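You operate a simulated robot arm through the tools that you are given. There is no shell and no other tool. Be economical: measure what you need, move in short steps, check, and stop when the job is done.

Carry out the task below with a simulated two-armed robot. There is one attempt and no reset: what you move stays moved.

## Task
Ladle soup over the open jar's line, then screw its lid on.
Fine: only a little over the line; put the ladle back on its dish and close the pot; spill nothing. Set down upright: ladle.

It is judged by the outcome, as a careful person would: the job done as asked, and still so three seconds after it is handed in. It fails if anything else is knocked over, pushed out of place, dropped, spilled or broken. A push-on lid holds only when it is set on centred and level and pressed home; a screw cap is set on level and turned clockwise until tight.

## Robot
Two 7-joint arms with two-finger parallel grippers on one trunk, on a base that drives. Base frame: it is fixed to the floor where the robot stands at the start and does not move with it; the origin is under the middle of the robot, x ahead of it, y to its left, z up. Lengths are in mm, angles in rad, forces in N, time in s.
The left shoulder is at the start at [60, 144, 926], the right one opposite. With the tool pointing down near the work surface each hand reaches from about 320 to 740 mm from the robot's upright axis, wherever it stands, measured 20 degrees to its own side. Places, roughly: jar [-750, 1500, 1500]; soup pot lid [900, 300, 900]. Payload 1.57 kg a hand.
The TCP of each hand is the grasp point between the finger pads, 30 mm short of the fingertips. In the tool frame z runs along the fingers and y along their closing line. Largest opening 110 mm; finger width 24, thickness 12; the body of the gripper, 48 by 112 mm, starts 78 mm behind the TCP.
Orientation is that of the tool frame in the base frame, as a unit quaternion [x, y, z, w]. With the fingers straight down and closing along the base's y, the tool's x points along the base's -x, its y along +y and its z along -z.

## Interface
- The arms move only by the tool play_rows. It takes "left_targets", "right_targets" or both (then of equal length, played together; a hand with none holds still); each is a list that holds one entry, the list of rows, each a list of 7 numbers: the shift along the tool's x, y, z in mm, then the turn, a rotation vector about the tool's x, y, z in rad, then the gripper command, from -1 (shut) to 1 (fully open), values between in proportion. In form: [[[tx, ty, tz, ax, ay, az, fingers], ...]]. A call has 1 to 10 rows; each row is the pose to reach, as a shift and turn from the pose commanded when the call began, along the tool's axes at that moment. Rows are played at 5 a second. More than 50 mm and 0.15 rad between two rows, or a gripper value outside its range, and nothing of the call is played. A pose out of reach is approached as far as the arm can. The call stops where the force on the tool passes 90 N (or 10 N more than at its start, if that is more) or the arm is blocked; 0.2 s more then pass. Each finger travels about 45 mm/s and halts on what it meets, pressing with about 42 N; the grip force reading is that of the motor and also rises with nothing between the fingers. The clock runs only during rows and for 0.2 s after the last one: add rows that repeat a pose to give the fingers time. It gives the time, the measured TCP pose, the force on the tool (base axes), the opening and the grip force at its end, in the units of the frame above (readings bear some noise), with the torque about the TCP (base axes, N m) and any sound that the robot's microphone picked up.
- Cameras (640 x 400 px; columns grow to the right, rows downward): "scene" is now at [50.2, 14.5, 1542.7]; the picture's right is [0.18, -0.98, 0.00], its down [-0.69, -0.13, -0.72] and it looks along [0.70, 0.13, -0.70] (base axes); focal length 257 px, centre (320, 200). "left" rides on the left gripper at [70, -16, -141] in its tool frame; the picture's right is [0.23, 0.97, 0.00], its down [-0.86, 0.20, -0.48] and it looks along [-0.47, 0.11, 0.88] (tool axes); focal length 222 px, centre (320, 200). "right" rides on the right gripper at [70, 16, -141] in its tool frame; the picture's right is [-0.23, 0.97, 0.00], its down [-0.86, -0.20, -0.48] and it looks along [-0.47, -0.11, 0.88] (tool axes); focal length 222 px, centre (320, 200). There is no depth. A picture from a camera that has moved, and an enlarged one, comes with that camera's place and axes in the base frame and with its lens.
- camera(camera): a new picture of that camera. It takes no simulated time.
- raise_lower(by): slides the trunk up (or, below 0, down) by that many mm; the arms and the scene camera ride with it, the base frame stays. It gives what a move gives, with no picture.
- roll_base(legs): drives the robot by 1 to 6 legs, each [ahead, left, turn to the left] in mm, mm and rad, along the robot's own axes; the way and the turn of a leg run together, so that a leg with both is an arc; at most 1500 mm and 3.142 rad a leg. The arms and the cameras ride along, it lands a little off, and it stops where it bumps. It gives what a move gives.
- pan_tilt(pan, tilt): turns the head with the scene camera to pan (to the left, within 1.501 rad either way) and tilt (down, from -0.506 to 1.204), counted from straight ahead of the robot. It gives what a move gives.
- inspect(camera, box): a new picture of the part [left, top, right, bottom] of that camera's present view, enlarged. It takes no simulated time.
- hand_in(): hands the job in; it is judged then, once.

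Work in short steps. Places have to be worked out from the pictures, the camera data and where the tool is seen: move nearer, look again, correct. Check each grasp and each placing, and mend what went wrong. You have 120 turns and 92 pictures in all, those below and enlarged ones among them. Open the grippers and draw the arms clear of the work before you hand the job in, unless the task says otherwise; then end with one line.

The tools are called by a JSON object that holds its "api" and its "payload". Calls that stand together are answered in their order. play_rows: Moves the arms, as the interface text tells. Its arguments: {"type":"object","properties":{"left_targets":{"type":"array","items":{"type":"array","items":{"type":"array","items":{"type":"number"}}}},"right_targets":{"type":"array","items":{"type":"array","items":{"type":"array","items":{"type":"number"}}}}},"required":[]} The other tools are called the same way: raise_lower (by) slides the trunk up or down; roll_base (legs) drives the base; pan_tilt (pan, tilt) turns the head that bears the scene camera; camera (camera) takes a picture; inspect (camera, box) takes an enlarged picture of a part of a camera's view; hand_in () hands the job in.

At the start:

```text
t: 0.0
left_eef_pos: [331.5, 321.6, 998.8]
left_ee_rot: [0.0, 1.0, 0.001, 0.0]
left_ft_force: [-0.3, 0.4, -0.4]
left_wrist_torque: [0.03, 0.03, -0.01]
left_finger_gap: 110.1
left_finger_force: 0.0
right_eef_pos: [460.2, -27.4, 998.7]
right_ee_rot: [0.0, 1.0, 0.001, 0.0]
right_ft_force: [0.3, -0.1, 0.2]
right_wrist_torque: [0.0, 0.03, 0.03]
right_finger_gap: 109.7
right_finger_force: 0.1
trunk travel left (down, up): [-525.0, 65.0]
robot x, y, heading: [-2.2, 1.2, -0.0]
head pan, tilt: [0.185, 0.773]
```

scene: 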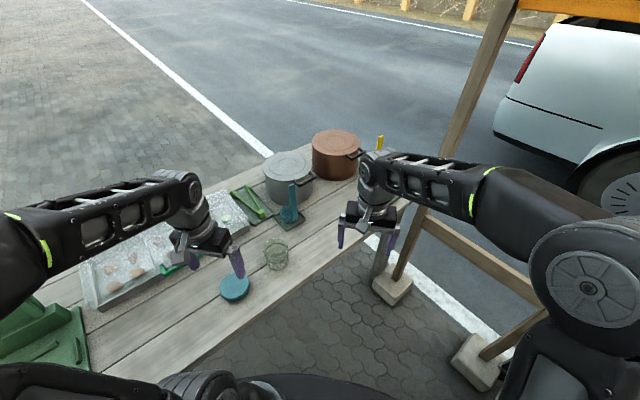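
right: 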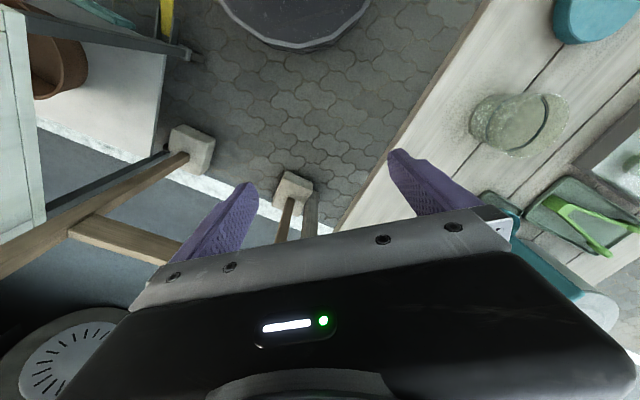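
left: 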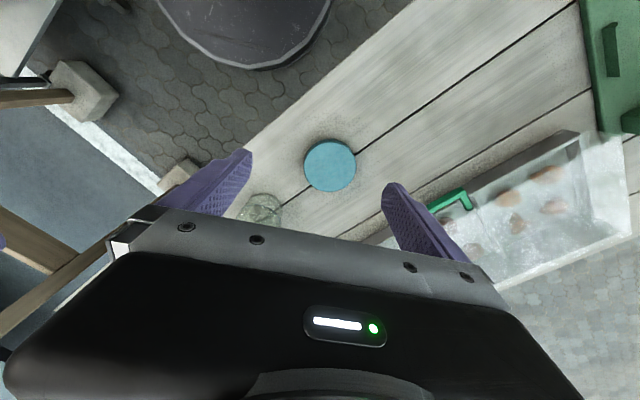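

I see a table with a glass jar, a teal lid, a teal ladle on a dish and two pots. I'll zoom in to identify them.

{"api": "inspect", "payload": {"camera": "scene", "box": [200, 120, 400, 245]}}

{"api": "inspect", "payload": {"camera": "scene", "box": [180, 200, 340, 300]}}

```text
3.20 times, centred on (300, 182) of scene
camera zoom: at [50.2, 14.5, 1542.7], right [0.18, -0.98, 0.0], down [-0.69, -0.13, -0.72], along [0.7, 0.13, -0.7], focal length 822 px, centre (384, 256)
```

zoom: 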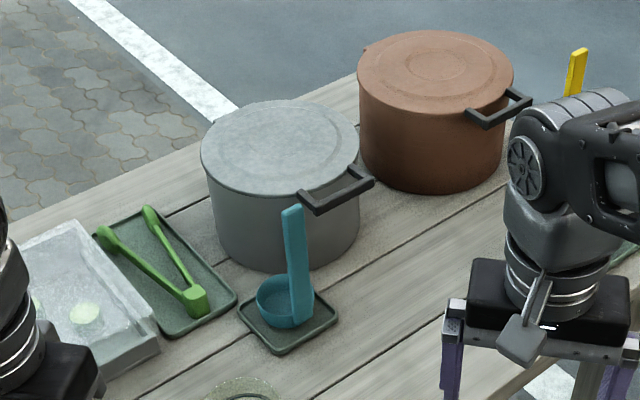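

```text
4.00 times, centred on (260, 250) of scene
camera zoom: at [50.2, 14.5, 1542.7], right [0.18, -0.98, 0.0], down [-0.69, -0.13, -0.72], along [0.7, 0.13, -0.7], focal length 1028 px, centre (560, 0)
```

zoom: 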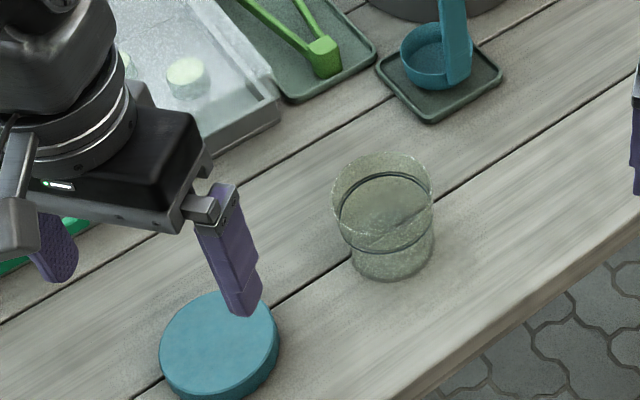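

Triangulating, I put the jar at about [494,243], its lid at [383,351,775], the ladle at [700,255], and the soup pot (grey) at about [900,310]. The jar hint doesn't fit this, so I'll look left to rule out another jar.

{"api": "pan_tilt", "payload": {"pan": 1.5, "tilt": 0.3}}

{"api": "camera", "payload": {"camera": "scene"}}

```text
t: 1.5
left_eef_pos: [330.5, 322.5, 999.9]
left_ee_rot: [-0.001, 1.0, -0.001, 0.0]
left_ft_force: [0.2, 0.3, 0.2]
left_wrist_torque: [0.01, 0.03, 0.01]
left_finger_gap: 110.0
left_finger_force: 0.0
right_eef_pos: [460.2, -27.1, 999.2]
right_ee_rot: [0.0, 1.0, 0.001, 0.0]
right_ft_force: [0.7, -0.8, -0.7]
right_wrist_torque: [0.0, 0.0, 0.03]
right_finger_gap: 109.8
right_finger_force: 0.0
trunk travel left (down, up): [-525.0, 65.0]
robot x, y, heading: [1.3, 3.6, -0.002]
head pan, tilt: [1.499, 0.3]
```

```text
86 pictures are left
camera scene: at [-23.5, 92.6, 1585.0], right [1.0, -0.07, 0.0], down [-0.02, -0.3, -0.96], along [0.07, 0.95, -0.3], focal length 257 px, centre (320, 200)
```

scene: 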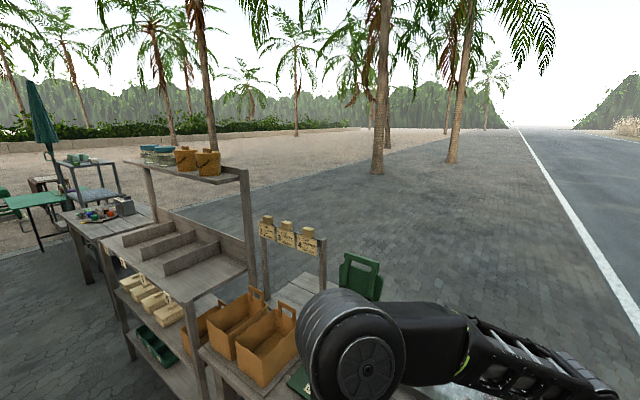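

Something with teal tops sits on the high shelf exactly where the hint points, so I'll zoom in.

{"api": "inspect", "payload": {"camera": "scene", "box": [120, 130, 240, 205]}}

```text
5.33 times, centred on (180, 168) of scene
camera zoom: at [-23.5, 92.6, 1585.0], right [1.0, -0.07, 0.0], down [-0.02, -0.3, -0.96], along [0.07, 0.95, -0.3], focal length 1371 px, centre (1067, 373)
```

zoom: 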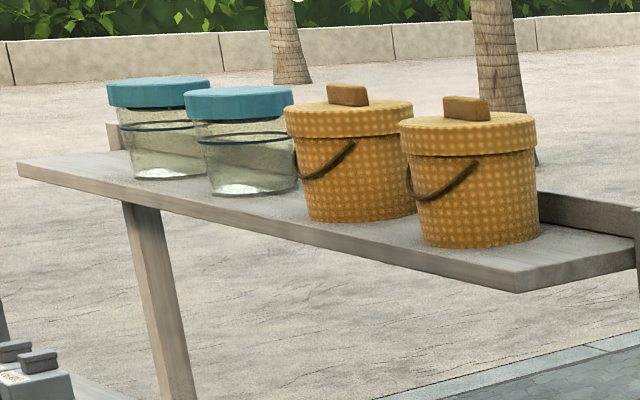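

The shelf jars are closed distractors; the open one is the jar on the table. The table edge runs about 45° to the robot, so I'll turn left about 0.78 rad to face it and look ahead.

{"api": "roll_base", "payload": {"legs": [[0, 0, 0.78]]}}

{"api": "pan_tilt", "payload": {"pan": -0.25, "tilt": 0.8}}

{"api": "camera", "payload": {"camera": "scene"}}

```text
t: 3.9
left_eef_pos: [11.5, 461.0, 999.2]
left_ee_rot: [-0.377, 0.926, 0.0, 0.0]
left_ft_force: [0.1, -0.1, 0.6]
left_wrist_torque: [-0.01, 0.0, 0.0]
left_finger_gap: 109.9
left_finger_force: 0.0
right_eef_pos: [349.7, 302.8, 999.7]
right_ee_rot: [-0.376, 0.927, 0.0, 0.0]
right_ft_force: [0.1, -0.6, -0.2]
right_wrist_torque: [0.0, 0.02, -0.02]
right_finger_gap: 110.1
right_finger_force: 0.1
trunk travel left (down, up): [-525.0, 65.0]
robot x, y, heading: [-0.9, -1.6, 0.771]
head pan, tilt: [1.499, 0.3]
```

```text
t: 5.7
left_eef_pos: [12.6, 461.0, 999.5]
left_ee_rot: [-0.376, 0.927, 0.001, 0.0]
left_ft_force: [0.2, 0.2, 1.1]
left_wrist_torque: [-0.01, 0.02, -0.01]
left_finger_gap: 109.9
left_finger_force: 0.1
right_eef_pos: [349.1, 302.0, 999.6]
right_ee_rot: [-0.376, 0.927, 0.0, 0.0]
right_ft_force: [-1.0, 0.0, -0.1]
right_wrist_torque: [-0.01, 0.02, 0.01]
right_finger_gap: 109.8
right_finger_force: 0.1
trunk travel left (down, up): [-525.0, 65.0]
robot x, y, heading: [1.1, 2.7, 0.77]
head pan, tilt: [-0.25, 0.799]
```

```text
84 pictures are left
camera scene: at [48.0, 18.9, 1540.6], right [0.5, -0.87, 0.0], down [-0.62, -0.36, -0.7], along [0.6, 0.35, -0.72], focal length 257 px, centre (320, 200)
```

scene: 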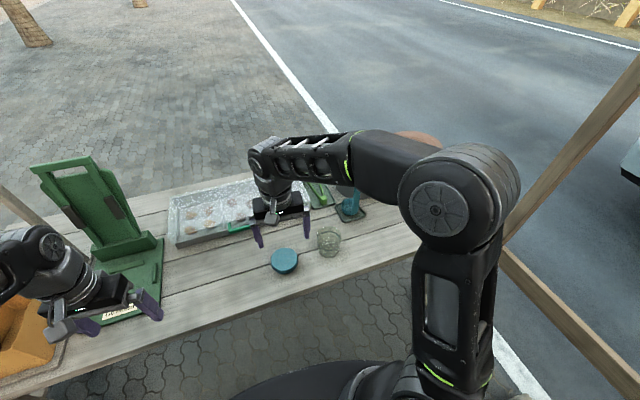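

The arm hides the pots. I'll drive sideways to the right to centre on the ladle, staying clear of the table for now.

{"api": "roll_base", "payload": {"legs": [[0, -230, 0.04]]}}

{"api": "pan_tilt", "payload": {"pan": 0.0, "tilt": 0.9}}

{"api": "camera", "payload": {"camera": "scene"}}

```text
t: 7.4
left_eef_pos: [159.3, 298.8, 1000.7]
left_ee_rot: [-0.394, 0.919, 0.001, 0.0]
left_ft_force: [0.9, -0.3, 0.1]
left_wrist_torque: [0.04, 0.0, 0.01]
left_finger_gap: 110.3
left_finger_force: 0.0
right_eef_pos: [500.5, 152.2, 1000.5]
right_ee_rot: [-0.394, 0.919, 0.0, 0.0]
right_ft_force: [0.3, -0.3, -1.1]
right_wrist_torque: [0.01, 0.02, 0.01]
right_finger_gap: 109.8
right_finger_force: 0.0
trunk travel left (down, up): [-525.0, 65.0]
robot x, y, heading: [163.6, -160.7, 0.808]
head pan, tilt: [-0.25, 0.799]
```

```text
t: 8.2
left_eef_pos: [158.2, 299.5, 1000.7]
left_ee_rot: [-0.394, 0.919, 0.0, 0.0]
left_ft_force: [0.4, 0.6, -0.2]
left_wrist_torque: [-0.01, 0.0, 0.03]
left_finger_gap: 110.0
left_finger_force: 0.0
right_eef_pos: [499.8, 153.2, 1000.5]
right_ee_rot: [-0.394, 0.919, 0.0, 0.0]
right_ft_force: [1.0, 0.1, 0.5]
right_wrist_torque: [-0.02, 0.01, 0.0]
right_finger_gap: 110.1
right_finger_force: 0.1
trunk travel left (down, up): [-525.0, 65.0]
robot x, y, heading: [162.6, -161.0, 0.81]
head pan, tilt: [0.0, 0.901]
```

```text
83 pictures are left
camera scene: at [195.0, -129.7, 1532.7], right [0.72, -0.69, 0.0], down [-0.54, -0.57, -0.62], along [0.43, 0.45, -0.78], focal length 257 px, centre (320, 200)
```

scene: 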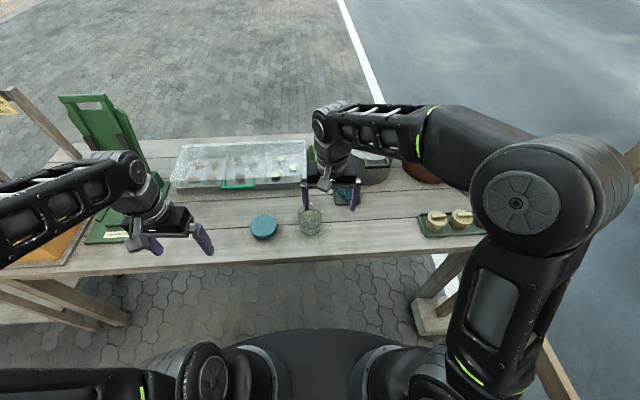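

Now the view faces the table squarely. I'll swing the right hand out to the right and up so it stops hiding things.

{"api": "play_rows", "payload": {"right_targets": [[[0, -40, -20, 0, 0, 0, 1], [0, -80, -40, 0, 0, 0, 1], [0, -120, -60, 0, 0, 0, 1], [0, -160, -80, 0, 0, 0, 1], [0, -200, -100, 0, 0, 0, 1], [0, -240, -110, 0, 0, 0, 1], [0, -285, -110, 0, 0, 0, 1]]]}}

{"api": "camera", "payload": {"camera": "scene"}}

```text
t: 9.8
left_eef_pos: [160.1, 296.6, 1000.7]
left_ee_rot: [-0.394, 0.919, 0.002, 0.0]
left_ft_force: [0.7, -0.6, 1.1]
left_wrist_torque: [0.06, 0.07, -0.01]
left_finger_gap: 109.9
left_finger_force: 0.1
right_eef_pos: [706.1, -42.4, 1111.6]
right_ee_rot: [-0.397, 0.918, 0.002, 0.0]
right_ft_force: [0.6, -0.3, -0.3]
right_wrist_torque: [0.09, 0.09, 0.0]
right_finger_gap: 110.0
right_finger_force: 0.1
trunk travel left (down, up): [-525.0, 65.0]
robot x, y, heading: [162.7, -161.8, 0.813]
head pan, tilt: [0.0, 0.901]
```

```text
82 pictures are left
camera scene: at [198.5, -133.1, 1532.7], right [0.72, -0.69, 0.0], down [-0.54, -0.57, -0.62], along [0.43, 0.45, -0.78], focal length 257 px, centre (320, 200)
```

scene: 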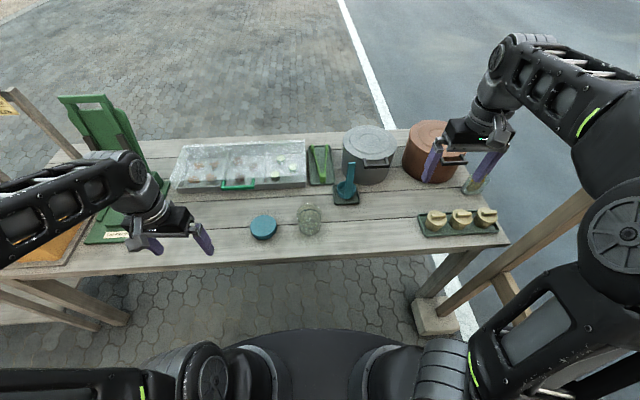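

Clear view now. I'll zoom in on the pot, ladle, jar and lid.

{"api": "inspect", "payload": {"camera": "scene", "box": [304, 115, 416, 215]}}

{"api": "inspect", "payload": {"camera": "scene", "box": [240, 185, 340, 250]}}

```text
4.00 times, centred on (360, 165) of scene
camera zoom: at [198.5, -133.1, 1532.7], right [0.72, -0.69, 0.0], down [-0.54, -0.57, -0.62], along [0.43, 0.45, -0.78], focal length 1028 px, centre (160, 340)
```

zoom: 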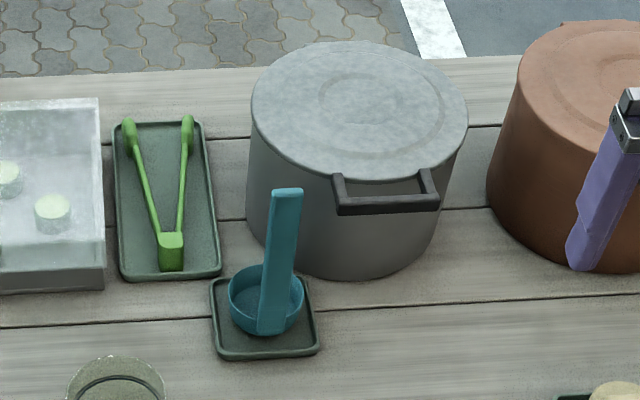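

```text
6.15 times, centred on (290, 218) of scene
camera zoom: at [198.5, -133.1, 1532.7], right [0.72, -0.69, 0.0], down [-0.54, -0.57, -0.62], along [0.43, 0.45, -0.78], focal length 1581 px, centre (505, 92)
```

zoom: 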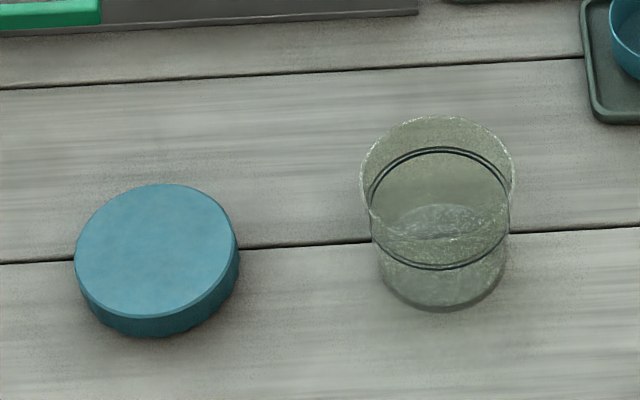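

Positions along/into the table are estimated. I'll check how far the robot's base extends, to know how close it can drive.

{"api": "pan_tilt", "payload": {"pan": 0.0, "tilt": 1.2}}

{"api": "camera", "payload": {"camera": "scene"}}

{"api": "camera", "payload": {"camera": "right"}}

```text
t: 10.6
left_eef_pos: [158.9, 299.2, 1000.1]
left_ee_rot: [-0.394, 0.919, 0.0, 0.0]
left_ft_force: [0.3, -0.4, 0.1]
left_wrist_torque: [0.04, 0.01, -0.01]
left_finger_gap: 109.9
left_finger_force: 0.0
right_eef_pos: [706.2, -40.2, 1111.7]
right_ee_rot: [-0.397, 0.918, 0.0, 0.0]
right_ft_force: [0.1, -0.4, 0.1]
right_wrist_torque: [0.06, 0.01, -0.01]
right_finger_gap: 109.8
right_finger_force: 0.0
trunk travel left (down, up): [-525.0, 65.0]
robot x, y, heading: [162.9, -160.5, 0.809]
head pan, tilt: [0.0, 1.201]
```

```text
79 pictures are left
camera scene: at [181.7, -144.1, 1512.9], right [0.72, -0.69, 0.0], down [-0.64, -0.67, -0.36], along [0.25, 0.26, -0.93], focal length 257 px, centre (320, 200)
```

scene: 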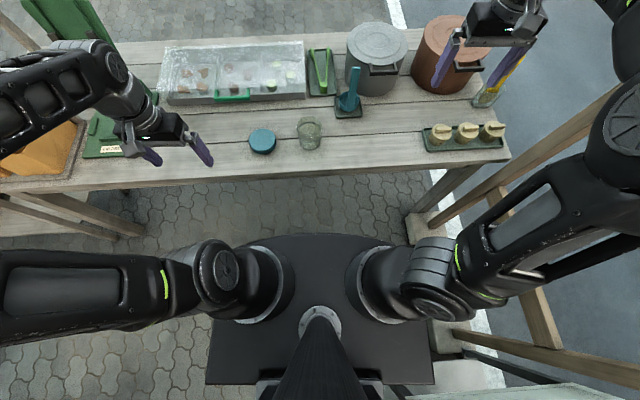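

```text
78 pictures are left
camera right: at [645.2, -80.3, 1254.2], right [-0.55, 0.83, 0.0], down [0.73, 0.48, 0.48], along [0.4, 0.27, -0.88], focal length 222 px, centre (320, 200)
```

right: 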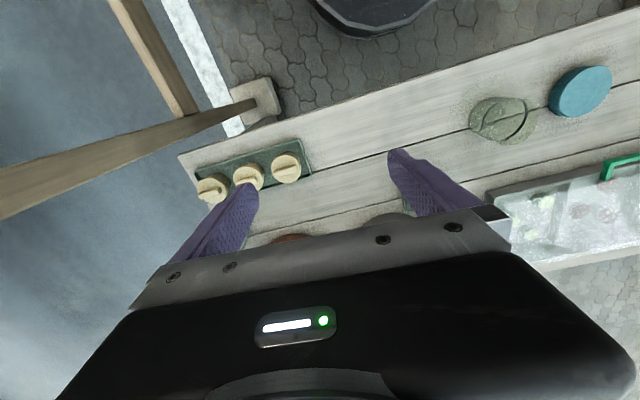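

The base plate is low and can slide under the table, but my right elbow must stay clear of the stall post. I'll pull the right hand in, then drive left and forward, turning slightly right.

{"api": "play_rows", "payload": {"right_targets": [[[20, 40, 0, 0, 0, 0, 1], [40, 80, 0, 0, 0, 0, 1], [60, 120, 0, 0, 0, 0, 1]]]}}

{"api": "roll_base", "payload": {"legs": [[0, 60, 0], [155, 0, 0], [0, 0, -0.2]]}}

{"api": "camera", "payload": {"camera": "scene"}}

```text
t: 11.4
left_eef_pos: [159.3, 299.0, 999.8]
left_ee_rot: [-0.394, 0.919, 0.0, 0.0]
left_ft_force: [0.1, 0.0, 0.0]
left_wrist_torque: [0.04, 0.03, 0.03]
left_finger_gap: 110.1
left_finger_force: 0.1
right_eef_pos: [578.3, -5.6, 1111.2]
right_ee_rot: [-0.394, 0.919, 0.0, 0.001]
right_ft_force: [0.4, -0.3, -0.5]
right_wrist_torque: [0.01, 0.04, -0.02]
right_finger_gap: 109.9
right_finger_force: 0.0
trunk travel left (down, up): [-525.0, 65.0]
robot x, y, heading: [165.0, -164.3, 0.81]
head pan, tilt: [0.0, 1.201]
```

```text
t: 14.1
left_eef_pos: [316.8, 443.1, 998.7]
left_ee_rot: [-0.299, 0.954, 0.0, 0.0]
left_ft_force: [0.7, 0.2, 0.4]
left_wrist_torque: [-0.04, 0.0, 0.02]
left_finger_gap: 110.1
left_finger_force: 0.1
right_eef_pos: [666.8, 61.5, 1111.4]
right_ee_rot: [-0.299, 0.954, 0.0, 0.0]
right_ft_force: [0.2, -1.0, 0.0]
right_wrist_torque: [0.01, 0.0, -0.02]
right_finger_gap: 109.9
right_finger_force: 0.0
trunk travel left (down, up): [-525.0, 65.0]
robot x, y, heading: [227.3, -9.4, 0.612]
head pan, tilt: [0.0, 1.201]
```

```text
77 pictures are left
camera scene: at [249.3, 4.8, 1512.9], right [0.57, -0.82, 0.0], down [-0.77, -0.53, -0.36], along [0.3, 0.21, -0.93], focal length 257 px, centre (320, 200)
```

scene: 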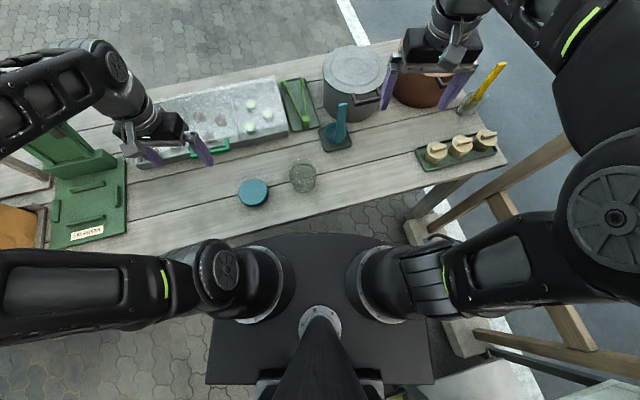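

The drive went well. I'll use the right wrist camera for a closer view of the pot and ladle.

{"api": "play_rows", "payload": {"right_targets": [[[10, 40, 0, 0, 0, 0, 1], [20, 80, 0, 0, 0, 0, 1], [30, 110, 0, 0, 0, 0, 1]]]}}

{"api": "camera", "payload": {"camera": "right"}}

```text
t: 14.9
left_eef_pos: [314.7, 443.7, 1000.5]
left_ee_rot: [-0.3, 0.954, 0.0, 0.001]
left_ft_force: [-0.6, 0.5, -0.8]
left_wrist_torque: [-0.01, -0.04, 0.02]
left_finger_gap: 110.2
left_finger_force: 0.1
right_eef_pos: [578.6, 134.2, 1110.9]
right_ee_rot: [-0.298, 0.954, -0.001, 0.0]
right_ft_force: [-0.4, -0.2, -0.1]
right_wrist_torque: [-0.02, -0.01, -0.01]
right_finger_gap: 109.9
right_finger_force: 0.0
trunk travel left (down, up): [-525.0, 65.0]
robot x, y, heading: [228.3, -9.7, 0.605]
head pan, tilt: [0.0, 1.201]
```

```text
76 pictures are left
camera right: at [513.0, 108.2, 1252.2], right [-0.37, 0.93, 0.0], down [0.82, 0.32, 0.48], along [0.45, 0.18, -0.88], focal length 222 px, centre (320, 200)
```

right: 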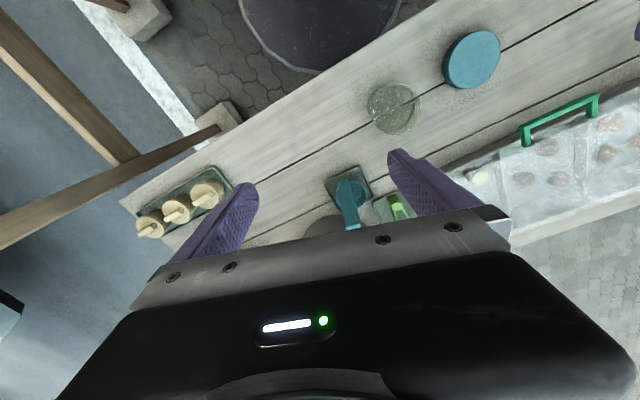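

The gripper blocks the far view, so I'll use a strong scene zoom on the pot handle and the ladle instead.

{"api": "inspect", "payload": {"camera": "scene", "box": [305, 40, 395, 155]}}

```text
3.48 times, centred on (350, 98) of scene
camera zoom: at [248.5, 5.3, 1512.9], right [0.57, -0.82, 0.0], down [-0.77, -0.53, -0.36], along [0.3, 0.21, -0.93], focal length 894 px, centre (216, 556)
```

zoom: 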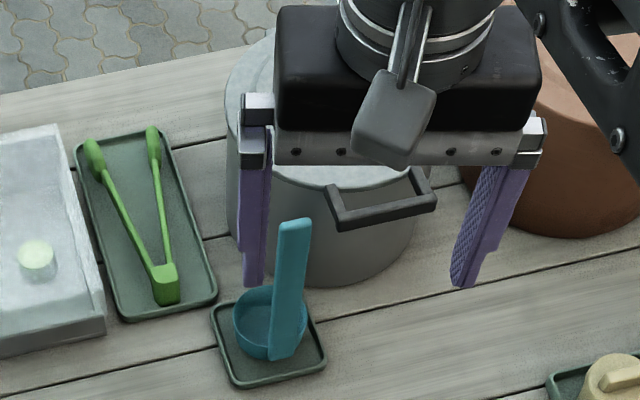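

The pot's loop handle belongs to the lid and faces the table front. I'll bring the right hand above it at safe height, yawed so the fingers close across the bar, and look.

{"api": "play_rows", "payload": {"right_targets": [[[-25, -6, 0, 0, 0, 0.136, 1], [-51, -13, 0, 0, 0, 0.273, 1], [-76, -20, 0, 0, 0, 0.41, 1], [-102, -26, 0, 0, 0, 0.546, 1], [-127, -33, 0, 0, 0, 0.682, 1], [-153, -40, 0, 0, 0, 0.819, 1], [-178, -46, 0, 0, 0, 0.955, 1], [-204, -53, 0, 0, 0, 1.092, 1], [-230, -59, 0, 0, 0, 1.228, 1], [-255, -66, 0, 0, 0, 1.365, 1]]]}}

{"api": "camera", "payload": {"camera": "right"}}

{"api": "camera", "payload": {"camera": "scene"}}

```text
t: 17.3
left_eef_pos: [317.3, 440.0, 1001.0]
left_ee_rot: [-0.298, 0.955, 0.001, 0.001]
left_ft_force: [0.0, -1.4, 0.3]
left_wrist_torque: [0.09, 0.05, -0.04]
left_finger_gap: 109.9
left_finger_force: 0.0
right_eef_pos: [705.3, 171.4, 1134.7]
right_ee_rot: [0.241, 0.969, 0.045, 0.005]
right_ft_force: [-0.1, -1.7, -0.8]
right_wrist_torque: [0.12, 0.02, 0.02]
right_finger_gap: 109.8
right_finger_force: 0.0
right hand out of reach, approached as far as the arm can: row 5, 6, 7, 8, 9, 10
trunk travel left (down, up): [-525.0, 65.0]
robot x, y, heading: [226.7, -8.5, 0.607]
head pan, tilt: [0.0, 1.201]
stopped in row 10 (right hand): the arm was blocked; the commanded pose is now the measured one
```

```text
74 pictures are left
camera right: at [647.3, 206.2, 1278.2], right [0.66, 0.75, 0.08], down [0.65, -0.62, 0.45], along [0.39, -0.24, -0.89], focal length 222 px, centre (320, 200)
```

right: 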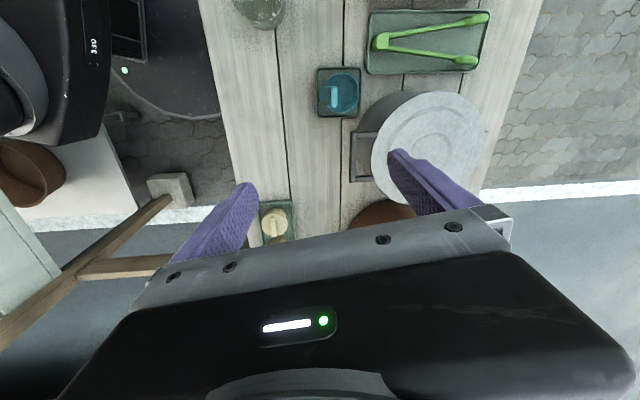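

```text
73 pictures are left
camera scene: at [249.2, -1.1, 1513.1], right [0.57, -0.82, 0.0], down [-0.77, -0.53, -0.36], along [0.3, 0.21, -0.93], focal length 257 px, centre (320, 200)
```

scene: 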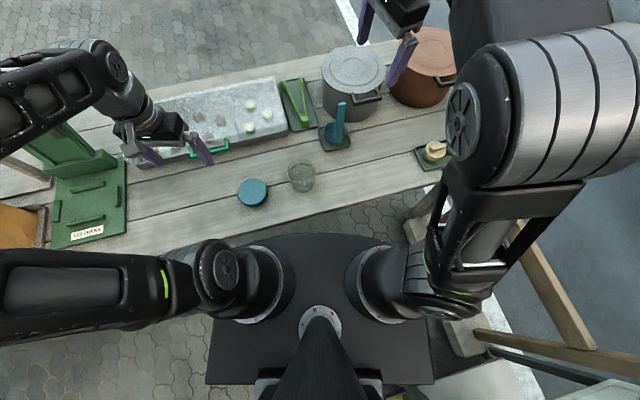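

The hand was out of reach that high. Combining both views puts the lid at about z 915 and its bar near [784,204], so I'll raise the trunk, which improves reach for a downward tool.

{"api": "raise_lower", "payload": {"by": 63}}

```text
t: 18.3
left_eef_pos: [317.3, 444.6, 1062.6]
left_ee_rot: [-0.298, 0.954, 0.0, -0.002]
left_ft_force: [-0.1, 0.9, -0.4]
left_wrist_torque: [-0.03, -0.01, 0.02]
left_finger_gap: 110.1
left_finger_force: 0.1
right_eef_pos: [706.1, 176.5, 1196.3]
right_ee_rot: [0.241, 0.97, 0.043, 0.005]
right_ft_force: [0.3, 0.4, -0.1]
right_wrist_torque: [0.02, 0.02, 0.01]
right_finger_gap: 110.0
right_finger_force: 0.0
trunk travel left (down, up): [-588.0, 2.0]
robot x, y, heading: [226.8, -10.9, 0.607]
head pan, tilt: [0.0, 1.201]
```

Trunk raised. Now I move over the bar, level and with correct yaw, to z≈1010 and look again.

{"api": "play_rows", "payload": {"right_targets": [[[0, 5, 45, 0.02, -0.005, 0.05, 1], [-12, 15, 90, 0.04, -0.01, 0.11, 1], [-30, 28, 130, 0.06, -0.015, 0.17, 1], [-45, 38, 165, 0.075, -0.02, 0.22, 1], [-58, 45, 190, 0.084, -0.023, 0.274, 1], [-58, 45, 190, 0.084, -0.023, 0.274, 1]]]}}

{"api": "camera", "payload": {"camera": "right"}}

{"api": "camera", "payload": {"camera": "scene"}}

```text
t: 19.7
left_eef_pos: [316.2, 443.8, 1062.5]
left_ee_rot: [-0.298, 0.954, -0.001, -0.001]
left_ft_force: [0.6, 0.1, 0.0]
left_wrist_torque: [0.02, -0.02, -0.01]
left_finger_gap: 110.1
left_finger_force: 0.0
right_eef_pos: [783.5, 205.5, 1009.8]
right_ee_rot: [0.371, 0.928, -0.001, -0.001]
right_ft_force: [0.1, 0.0, 0.1]
right_wrist_torque: [0.0, -0.03, 0.0]
right_finger_gap: 110.1
right_finger_force: 0.1
trunk travel left (down, up): [-588.0, 2.0]
robot x, y, heading: [224.3, -8.2, 0.603]
head pan, tilt: [0.0, 1.201]
```

```text
72 pictures are left
camera right: at [744.7, 265.5, 1152.7], right [0.84, 0.55, 0.0], down [0.48, -0.73, 0.48], along [0.26, -0.4, -0.88], focal length 222 px, centre (320, 200)
```

right: 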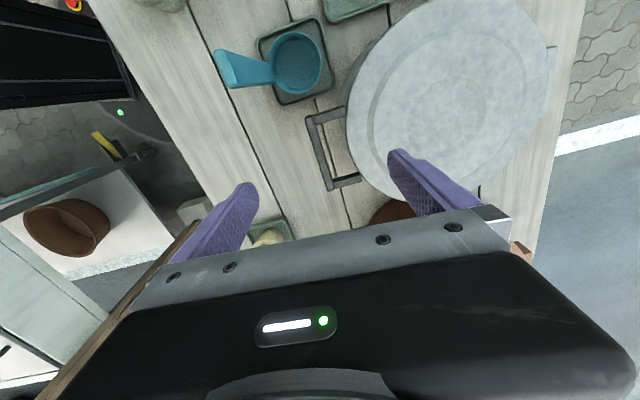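

```text
71 pictures are left
camera scene: at [249.1, 5.4, 1575.9], right [0.57, -0.82, 0.0], down [-0.77, -0.53, -0.36], along [0.3, 0.21, -0.93], focal length 257 px, centre (320, 200)
```

scene: 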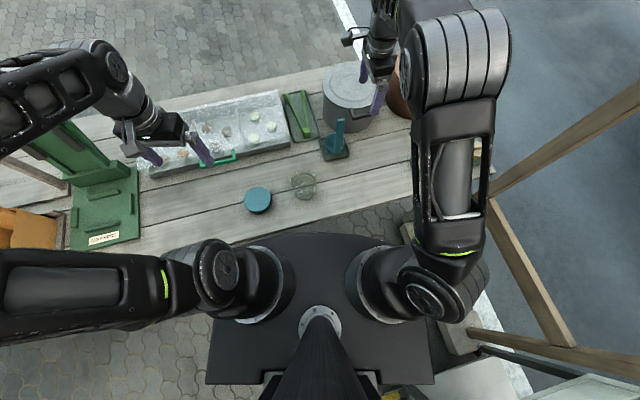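

Excellent view: the bar is centred under the TCP and aligned. I'll narrow the fingers to about 20 mm and descend to z 955 to check the fit in the loop.

{"api": "play_rows", "payload": {"right_targets": [[[0, 0, 0, 0, 0, 0, -0.62], [0, 0, 0, 0, 0, 0, -0.62], [0, 0, 10, 0, 0, 0, -0.62], [0, 0, 25, 0, 0, 0, -0.62], [0, 0, 40, 0, 0, 0, -0.62], [0, 0, 52, 0, 0, 0, -0.62], [0, 0, 52, 0, 0, 0, -0.62]]]}}

{"api": "camera", "payload": {"camera": "right"}}

```text
t: 21.3
left_eef_pos: [315.8, 444.4, 1062.1]
left_ee_rot: [-0.299, 0.954, 0.0, -0.001]
left_ft_force: [-0.4, -0.6, -0.5]
left_wrist_torque: [0.01, -0.03, 0.03]
left_finger_gap: 109.9
left_finger_force: 0.0
right_eef_pos: [783.4, 206.4, 958.2]
right_ee_rot: [0.372, 0.928, 0.0, 0.0]
right_ft_force: [-0.9, -0.4, -0.1]
right_wrist_torque: [-0.03, -0.01, -0.02]
right_finger_gap: 20.7
right_finger_force: 0.0
trunk travel left (down, up): [-588.0, 2.0]
robot x, y, heading: [228.2, -8.2, 0.603]
head pan, tilt: [0.0, 1.201]
```

```text
70 pictures are left
camera right: at [744.5, 265.0, 1100.0], right [0.84, 0.55, 0.0], down [0.48, -0.73, 0.48], along [0.26, -0.4, -0.88], focal length 222 px, centre (320, 200)
```

right: 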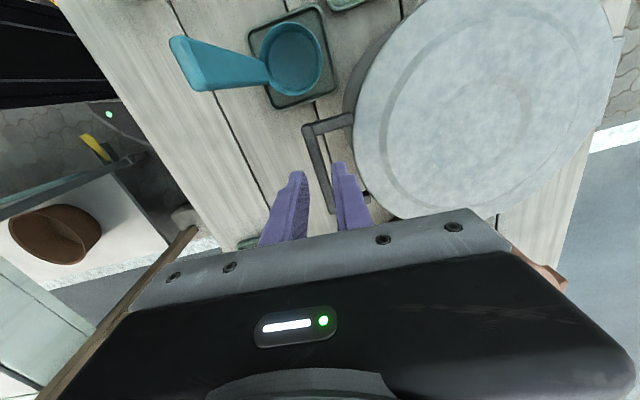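

The fingers appear to straddle the bar, and I'll zoom in to verify.

{"api": "inspect", "payload": {"camera": "right", "box": [240, 90, 400, 250]}}

```text
2.50 times, centred on (320, 170) of right
camera zoom: at [744.5, 265.0, 1100.0], right [0.84, 0.55, 0.0], down [0.48, -0.73, 0.48], along [0.26, -0.4, -0.88], focal length 555 px, centre (320, 275)
```

zoom: 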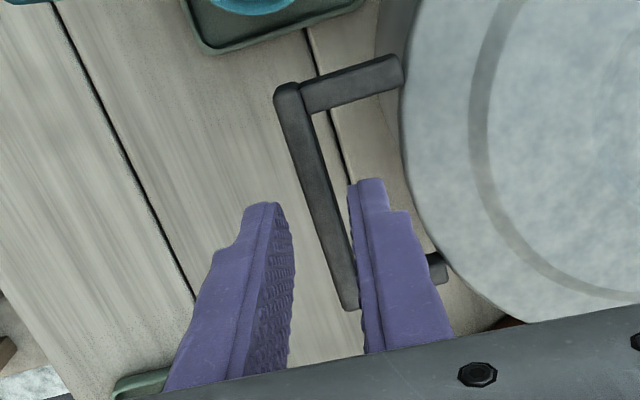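

The bar lies about 2 mm to the near side of the mid-plane. I shift by −2 mm, descend 30 mm and check again.

{"api": "play_rows", "payload": {"right_targets": [[[0, -2, 8, 0, 0, 0, -0.62], [0, -2, 16, 0, 0, 0, -0.62], [0, -2, 24, 0, 0, 0, -0.62], [0, -2, 32, 0, 0, 0, -0.62]]]}}

{"api": "inspect", "payload": {"camera": "right", "box": [240, 90, 400, 250]}}

```text
t: 22.3
left_eef_pos: [316.7, 443.6, 1062.1]
left_ee_rot: [-0.299, 0.954, 0.0, -0.001]
left_ft_force: [-0.7, -0.7, 0.1]
left_wrist_torque: [0.04, 0.01, 0.01]
left_finger_gap: 110.1
left_finger_force: 0.0
right_eef_pos: [782.1, 202.5, 925.6]
right_ee_rot: [0.371, 0.929, -0.001, 0.0]
right_ft_force: [-0.3, 0.6, -0.2]
right_wrist_torque: [-0.01, -0.02, -0.02]
right_finger_gap: 20.8
right_finger_force: 0.1
trunk travel left (down, up): [-588.0, 2.0]
robot x, y, heading: [231.3, -9.9, 0.613]
head pan, tilt: [0.0, 1.201]
```

```text
2.50 times, centred on (320, 170) of right
camera zoom: at [743.5, 262.6, 1067.5], right [0.84, 0.55, 0.0], down [0.48, -0.73, 0.48], along [0.26, -0.4, -0.88], focal length 555 px, centre (320, 275)
```

zoom: 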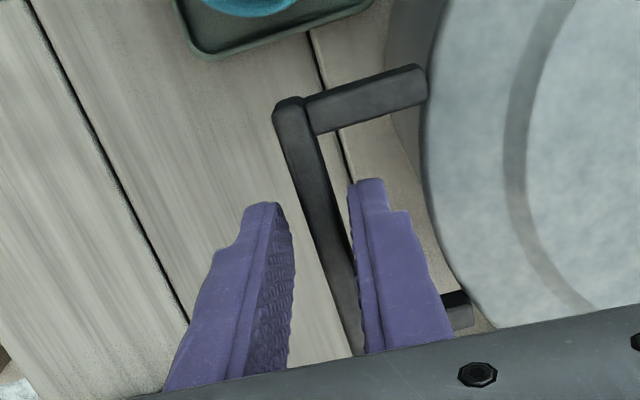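

The bar is at about z 896 and centred between the tips. I'll descend 20 mm more and close.

{"api": "play_rows", "payload": {"right_targets": [[[0, 0, 7, 0, 0, 0, -0.62], [0, 0, 14, 0, 0, 0, -0.62], [0, 0, 20, 0, 0, 0, -0.62], [0, 0, 20, 0, 0, 0, -1], [0, 0, 20, 0, 0, 0, -1], [0, 0, 20, 0, 0, 0, -1]]]}}

{"api": "inspect", "payload": {"camera": "right", "box": [240, 90, 400, 250]}}

```text
t: 23.7
left_eef_pos: [317.9, 445.3, 1061.5]
left_ee_rot: [-0.299, 0.954, 0.0, -0.001]
left_ft_force: [0.0, -0.4, 0.4]
left_wrist_torque: [0.0, -0.02, 0.01]
left_finger_gap: 109.9
left_finger_force: 0.0
right_eef_pos: [784.8, 204.6, 907.0]
right_ee_rot: [0.371, 0.929, 0.0, 0.001]
right_ft_force: [8.4, 7.1, -0.8]
right_wrist_torque: [-0.03, -0.13, 0.72]
right_finger_gap: 11.3
right_finger_force: 29.3
trunk travel left (down, up): [-588.0, 2.0]
robot x, y, heading: [227.3, -9.5, 0.603]
head pan, tilt: [0.0, 1.201]
```

```text
2.50 times, centred on (320, 170) of right
camera zoom: at [744.1, 264.3, 1048.2], right [0.83, 0.55, 0.0], down [0.48, -0.73, 0.48], along [0.26, -0.4, -0.88], focal length 555 px, centre (320, 275)
```

zoom: 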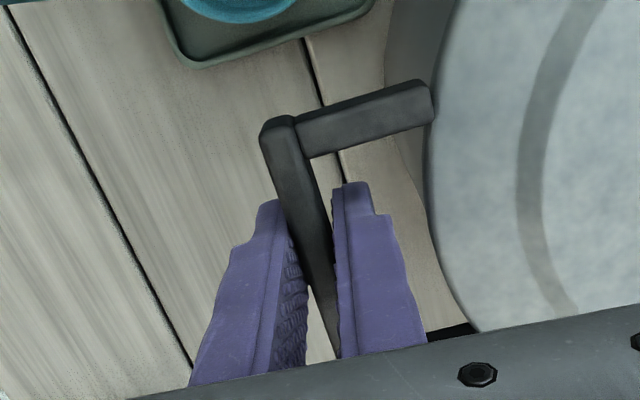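

Gripped firmly (11 mm). Before lifting I'll check the far rim of the lid for a hinge or catch.

{"api": "inspect", "payload": {"camera": "right", "box": [400, 0, 640, 200]}}

{"api": "inspect", "payload": {"camera": "scene", "box": [290, 40, 430, 160]}}

```text
2.00 times, centred on (520, 100) of right
camera zoom: at [744.1, 264.3, 1048.2], right [0.83, 0.55, 0.0], down [0.48, -0.73, 0.48], along [0.26, -0.4, -0.88], focal length 444 px, centre (-80, 400)
```

zoom: 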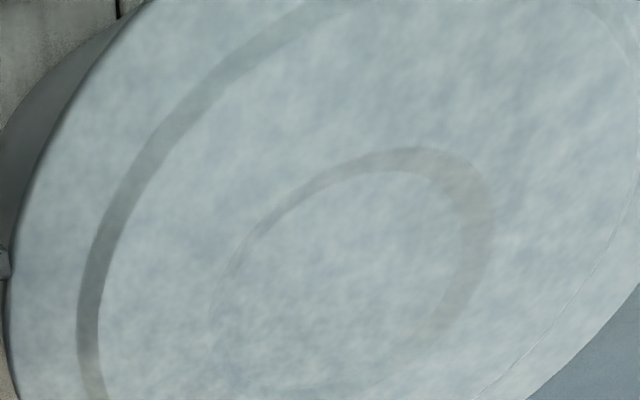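

```text
3.33 times, centred on (360, 100) of scene
camera zoom: at [250.7, 6.7, 1575.9], right [0.57, -0.82, 0.0], down [-0.77, -0.53, -0.36], along [0.3, 0.21, -0.93], focal length 857 px, centre (187, 533)
```

zoom: 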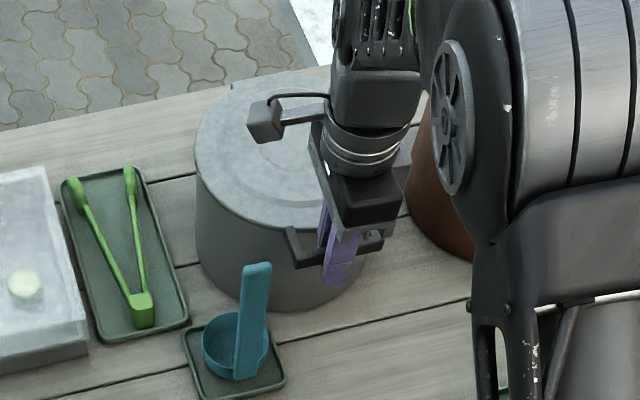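

The far rim has a straight hinge block, so the lid swings up rather than lifting off. I'll release and regrip with the tool horizontal, pointing at the pot, so the tool can follow the arc.

{"api": "play_rows", "payload": {"right_targets": [[[0, 0, 0, 0, 0, 0, -0.62], [0, 0, 0, 0, 0, 0, -0.62], [0, 0, -30, 0, 0, 0, -0.62], [0, 0, -70, 0, 0, 0, -0.62], [0, -30, -95, -0.14, 0, 0, -0.62], [0, -60, -110, -0.28, 0, 0, -0.5], [0, -75, -110, -0.42, 0, 0, -0.5], [0, -85, -110, -0.56, 0, 0, -0.5], [0, -90, -110, -0.7, 0, 0, -0.5]]]}}

```text
t: 25.7
left_eef_pos: [316.8, 444.2, 1061.7]
left_ee_rot: [-0.299, 0.954, 0.001, -0.001]
left_ft_force: [-0.9, 0.4, 0.5]
left_wrist_torque: [-0.02, -0.03, -0.05]
left_finger_gap: 109.9
left_finger_force: 0.1
right_eef_pos: [718.4, 138.7, 1016.4]
right_ee_rot: [0.349, 0.872, 0.318, 0.127]
right_ft_force: [0.2, 0.1, 0.7]
right_wrist_torque: [-0.01, 0.02, 0.01]
right_finger_gap: 27.6
right_finger_force: 0.1
trunk travel left (down, up): [-588.0, 2.0]
robot x, y, heading: [231.5, -8.5, 0.603]
head pan, tilt: [0.0, 1.201]
```

Rotating works. I'll finish the turn to horizontal, in place.

{"api": "play_rows", "payload": {"right_targets": [[[0, 0, 0, -0.145, 0, 0, -0.5], [0, 0, 0, -0.29, 0, 0, -0.5], [0, 0, 0, -0.435, 0, 0, -0.5], [0, 0, 0, -0.58, 0, 0, -0.5], [0, 0, 0, -0.725, 0, 0, -0.5], [0, 0, 0, -0.87, 0, 0, -0.5]]]}}

{"api": "camera", "payload": {"camera": "right"}}

{"api": "camera", "payload": {"camera": "scene"}}

```text
t: 27.1
left_eef_pos: [316.2, 445.1, 1061.7]
left_ee_rot: [-0.299, 0.954, 0.0, -0.001]
left_ft_force: [-0.5, 1.3, -0.7]
left_wrist_torque: [0.02, -0.01, 0.0]
left_finger_gap: 110.1
left_finger_force: 0.1
right_eef_pos: [755.4, 159.2, 1000.6]
right_ee_rot: [0.285, 0.713, 0.594, 0.238]
right_ft_force: [0.6, 0.9, -0.3]
right_wrist_torque: [-0.02, 0.0, -0.02]
right_finger_gap: 27.6
right_finger_force: 0.1
right hand out of reach, approached as far as the arm can: row 2, 3, 4, 5, 6
trunk travel left (down, up): [-588.0, 2.0]
robot x, y, heading: [226.8, -5.3, 0.609]
head pan, tilt: [0.0, 1.201]
```

```text
64 pictures are left
camera right: at [612.9, 109.3, 1042.8], right [0.29, -0.03, 0.96], down [0.27, -0.96, -0.11], along [0.92, 0.29, -0.27], focal length 222 px, centre (320, 200)
```

right: 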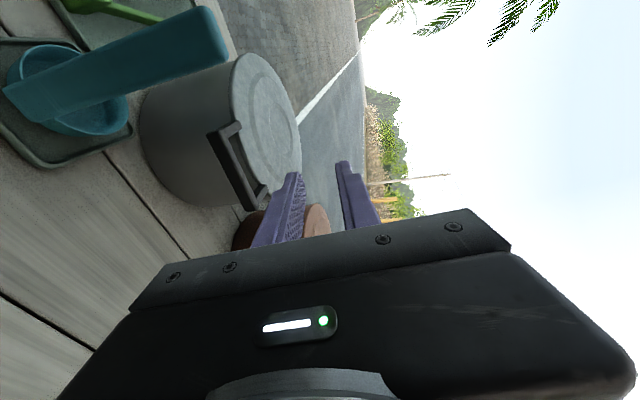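

```text
63 pictures are left
camera scene: at [248.7, 6.9, 1575.9], right [0.57, -0.82, 0.0], down [-0.77, -0.53, -0.36], along [0.3, 0.21, -0.93], focal length 257 px, centre (320, 200)
```

scene: 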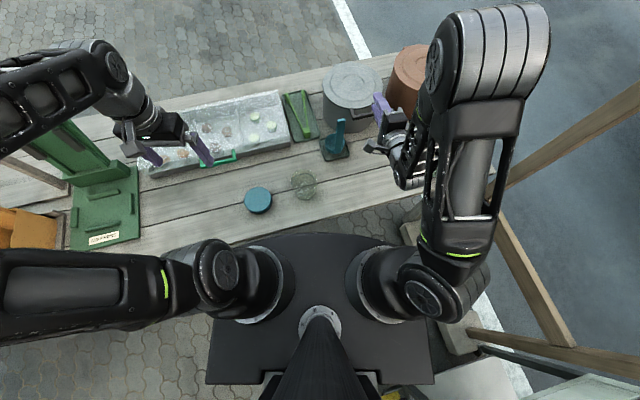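

The hand stopped a bit forward of the commanded spot because that was too close in. I'll sidestep right at this height and read where it ends before going lower.

{"api": "play_rows", "payload": {"right_targets": [[[-32, 0, 20, 0, 0, 0, -0.2], [-65, 0, 40, 0, 0, 0, -0.2], [-65, 0, 40, 0, 0, 0, -0.2]]]}}

```text
t: 27.9
left_eef_pos: [317.6, 444.1, 1062.1]
left_ee_rot: [-0.299, 0.954, 0.001, -0.001]
left_ft_force: [0.1, -0.7, 0.9]
left_wrist_torque: [0.0, 0.0, 0.0]
left_finger_gap: 110.0
left_finger_force: 0.0
right_eef_pos: [832.4, 142.4, 993.8]
right_ee_rot: [0.284, 0.715, 0.594, 0.237]
right_ft_force: [0.1, 0.3, 0.2]
right_wrist_torque: [-0.01, -0.06, -0.04]
right_finger_gap: 44.0
right_finger_force: 0.0
trunk travel left (down, up): [-588.0, 2.0]
robot x, y, heading: [230.0, -5.6, 0.603]
head pan, tilt: [0.0, 1.201]
```

It follows cleanly. Now I lower to the bar's height, level, just right of the handle loop.

{"api": "play_rows", "payload": {"right_targets": [[[5, -30, 4, -0.06, 0, 0, -0.2], [10, -60, 8, -0.12, 0, 0, -0.2], [10, -95, 12, -0.18, 0, 0, -0.2], [10, -95, 12, -0.18, 0, 0, -0.2]]]}}

{"api": "camera", "payload": {"camera": "right"}}

```text
t: 28.9
left_eef_pos: [316.7, 443.9, 1062.4]
left_ee_rot: [-0.299, 0.954, 0.0, -0.001]
left_ft_force: [-0.4, 0.9, -0.1]
left_wrist_torque: [-0.02, 0.02, 0.0]
left_finger_gap: 110.2
left_finger_force: 0.1
right_eef_pos: [820.5, 145.1, 899.4]
right_ee_rot: [0.262, 0.658, 0.655, 0.263]
right_ft_force: [-0.9, -0.3, 0.1]
right_wrist_torque: [0.0, -0.06, 0.01]
right_finger_gap: 44.0
right_finger_force: 0.0
trunk travel left (down, up): [-588.0, 2.0]
robot x, y, heading: [228.6, -8.6, 0.605]
head pan, tilt: [0.0, 1.201]
```

```text
62 pictures are left
camera right: at [673.9, 90.7, 915.7], right [0.16, -0.15, 0.97], down [0.29, -0.94, -0.2], along [0.94, 0.32, -0.11], focal length 222 px, centre (320, 200)
```

right: 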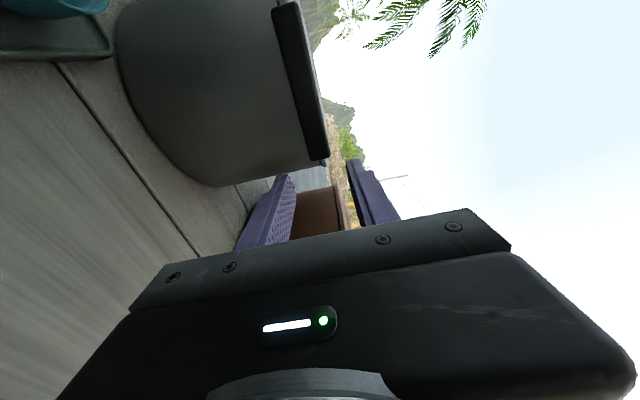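

The bar is at z≈904, level with the fingers. I slide left so they straddle it, then close.

{"api": "play_rows", "payload": {"right_targets": [[[20, 4, 0, 0, 0, 0, -0.2], [40, 4, 0, 0, 0, 0, -0.2], [56, 4, 1, 0, 0, 0, -0.2], [56, 4, 1, 0, 0, 0, -1], [56, 4, 1, 0, 0, 0, -1], [56, 4, 1, 0, 0, 0, -1], [56, 4, 1, 0, 0, 0, -1]]]}}

{"api": "camera", "payload": {"camera": "right"}}

```text
t: 30.5
left_eef_pos: [316.4, 444.0, 1063.3]
left_ee_rot: [-0.298, 0.955, 0.0, 0.001]
left_ft_force: [0.3, 0.3, -0.6]
left_wrist_torque: [-0.01, 0.01, 0.01]
left_finger_gap: 109.9
left_finger_force: 0.2
right_eef_pos: [781.8, 185.0, 903.9]
right_ee_rot: [0.262, 0.656, 0.657, 0.264]
right_ft_force: [2.7, 1.6, 13.7]
right_wrist_torque: [0.34, -0.03, -0.4]
right_finger_gap: 15.9
right_finger_force: 31.7
trunk travel left (down, up): [-588.0, 2.0]
robot x, y, heading: [229.6, -5.9, 0.608]
head pan, tilt: [0.0, 1.201]
```

```text
61 pictures are left
camera right: at [633.5, 130.6, 920.0], right [0.16, -0.16, 0.97], down [0.29, -0.94, -0.2], along [0.94, 0.31, -0.11], focal length 222 px, centre (320, 200)
```

right: 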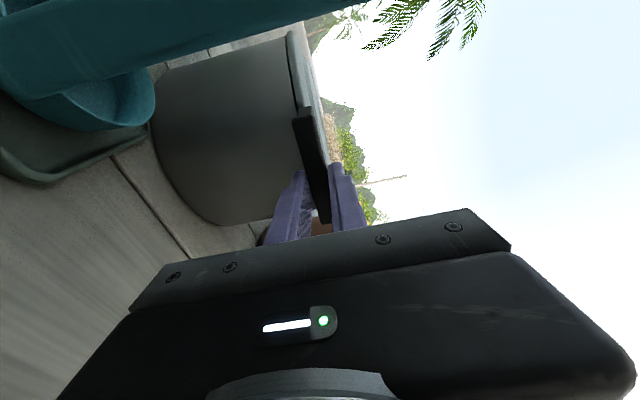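

The handle is gripped. I begin a hinge arc (R≈253, hinge at about n 926) in small steps, watching forces.

{"api": "play_rows", "payload": {"right_targets": [[[0, 12.6, 0.3, 0.05, 0, 0, -1], [0, 25.3, 1.3, 0.1, 0, 0, -1], [0, 37.8, 2.8, 0.15, 0, 0, -1], [0, 50.3, 5, 0.2, 0, 0, -1], [0, 50.3, 5, 0.2, 0, 0, -1]]]}}

{"api": "camera", "payload": {"camera": "scene"}}

```text
t: 31.7
left_eef_pos: [317.5, 444.0, 1061.1]
left_ee_rot: [-0.299, 0.954, 0.0, -0.001]
left_ft_force: [-0.6, -0.2, 0.3]
left_wrist_torque: [0.01, 0.0, 0.01]
left_finger_gap: 109.9
left_finger_force: 0.1
right_eef_pos: [784.9, 188.7, 952.7]
right_ee_rot: [0.288, 0.72, 0.587, 0.234]
right_ft_force: [6.8, 5.3, -0.6]
right_wrist_torque: [-0.25, -0.92, -0.26]
right_finger_gap: 15.7
right_finger_force: 31.5
trunk travel left (down, up): [-588.0, 2.0]
robot x, y, heading: [231.1, -8.6, 0.609]
head pan, tilt: [0.0, 1.201]
```

```text
60 pictures are left
camera scene: at [250.4, 6.4, 1575.8], right [0.57, -0.82, 0.0], down [-0.77, -0.53, -0.36], along [0.3, 0.21, -0.93], focal length 257 px, centre (320, 200)
```

scene: 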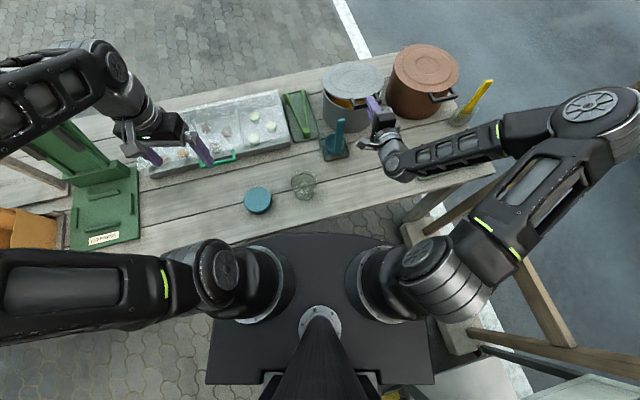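

The lid is opening and the soup is visible. I continue the arc.

{"api": "play_rows", "payload": {"right_targets": [[[0, 25, 2.2, 0.1, 0, 0, -1], [0, 49.7, 6, 0.2, 0, 0, -1], [0, 73.9, 12.5, 0.3, 0, 0, -1], [0, 97.4, 21.5, 0.4, 0, 0, -1], [0, 119.9, 32.6, 0.5, 0, 0, -1], [0, 119.9, 32.6, 0.5, 0, 0, -1]]]}}

```text
t: 33.1
left_eef_pos: [314.2, 443.5, 1062.2]
left_ee_rot: [-0.299, 0.954, -0.001, 0.001]
left_ft_force: [-0.3, 1.1, 0.0]
left_wrist_torque: [-0.01, 0.0, 0.05]
left_finger_gap: 109.8
left_finger_force: 0.2
right_eef_pos: [821.2, 231.1, 1065.5]
right_ee_rot: [0.333, 0.843, 0.393, 0.154]
right_ft_force: [-15.3, 4.0, 6.2]
right_wrist_torque: [0.04, -0.63, 0.73]
right_finger_gap: 16.4
right_finger_force: 32.4
right hand out of reach, approached as far as the arm can: row 5
trunk travel left (down, up): [-588.0, 2.0]
robot x, y, heading: [230.0, -7.8, 0.611]
head pan, tilt: [0.0, 1.201]
```

The hand tracks the hinge arc well (θ≈0.7). I continue the same arc a bit further and see whether reach truly limits.

{"api": "play_rows", "payload": {"right_targets": [[[0, 25, 1.3, 0.1, 0, 0, -1], [0, 49.7, 5, 0.2, 0, 0, -1], [0, 49.7, 5, 0.2, 0, 0, -1]]]}}

{"api": "camera", "payload": {"camera": "scene"}}

```text
t: 33.9
left_eef_pos: [316.4, 444.1, 1062.6]
left_ee_rot: [-0.298, 0.955, 0.0, 0.001]
left_ft_force: [-1.1, 0.3, 0.7]
left_wrist_torque: [-0.03, 0.0, 0.01]
left_finger_gap: 110.2
left_finger_force: 0.0
right_eef_pos: [847.3, 255.1, 1099.0]
right_ee_rot: [0.351, 0.877, 0.303, 0.123]
right_ft_force: [-8.9, 4.5, 2.7]
right_wrist_torque: [-0.3, -0.77, 0.28]
right_finger_gap: 17.0
right_finger_force: 32.1
right hand out of reach, approached as far as the arm can: row 1
trunk travel left (down, up): [-588.0, 2.0]
robot x, y, heading: [229.5, -10.2, 0.602]
head pan, tilt: [0.0, 1.201]
```

```text
59 pictures are left
camera scene: at [248.1, 6.1, 1575.8], right [0.57, -0.82, 0.0], down [-0.77, -0.53, -0.36], along [0.3, 0.21, -0.93], focal length 257 px, centre (320, 200)
```

scene: 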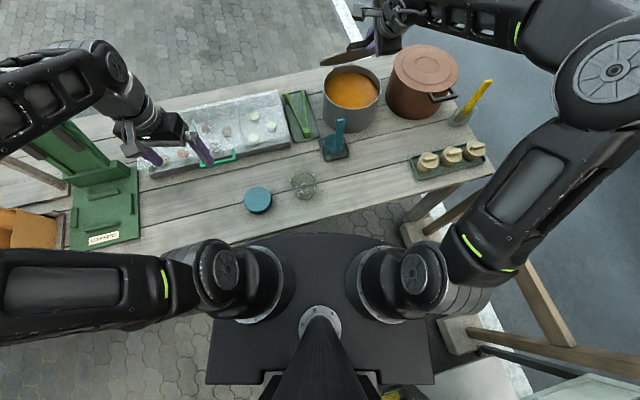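

It still follows (θ≈0.9). Continuing toward vertical.

{"api": "play_rows", "payload": {"right_targets": [[[0, 25, 1.3, 0.1, 0, 0, -1], [0, 49.7, 5, 0.2, 0, 0, -1], [0, 73.9, 11.2, 0.3, 0, 0, -1], [0, 73.9, 11.2, 0.3, 0, 0, -1]]]}}

```text
t: 34.9
left_eef_pos: [314.8, 445.1, 1061.6]
left_ee_rot: [-0.299, 0.954, 0.0, 0.0]
left_ft_force: [0.1, 0.0, 0.3]
left_wrist_torque: [0.03, 0.01, 0.02]
left_finger_gap: 110.0
left_finger_force: 0.2
right_eef_pos: [890.6, 303.2, 1135.4]
right_ee_rot: [0.363, 0.914, 0.169, 0.067]
right_ft_force: [-11.7, 5.9, 7.6]
right_wrist_torque: [0.24, 0.05, 1.03]
right_finger_gap: 17.3
right_finger_force: 32.0
trunk travel left (down, up): [-588.0, 2.0]
robot x, y, heading: [227.5, -9.5, 0.602]
head pan, tilt: [0.0, 1.201]
```

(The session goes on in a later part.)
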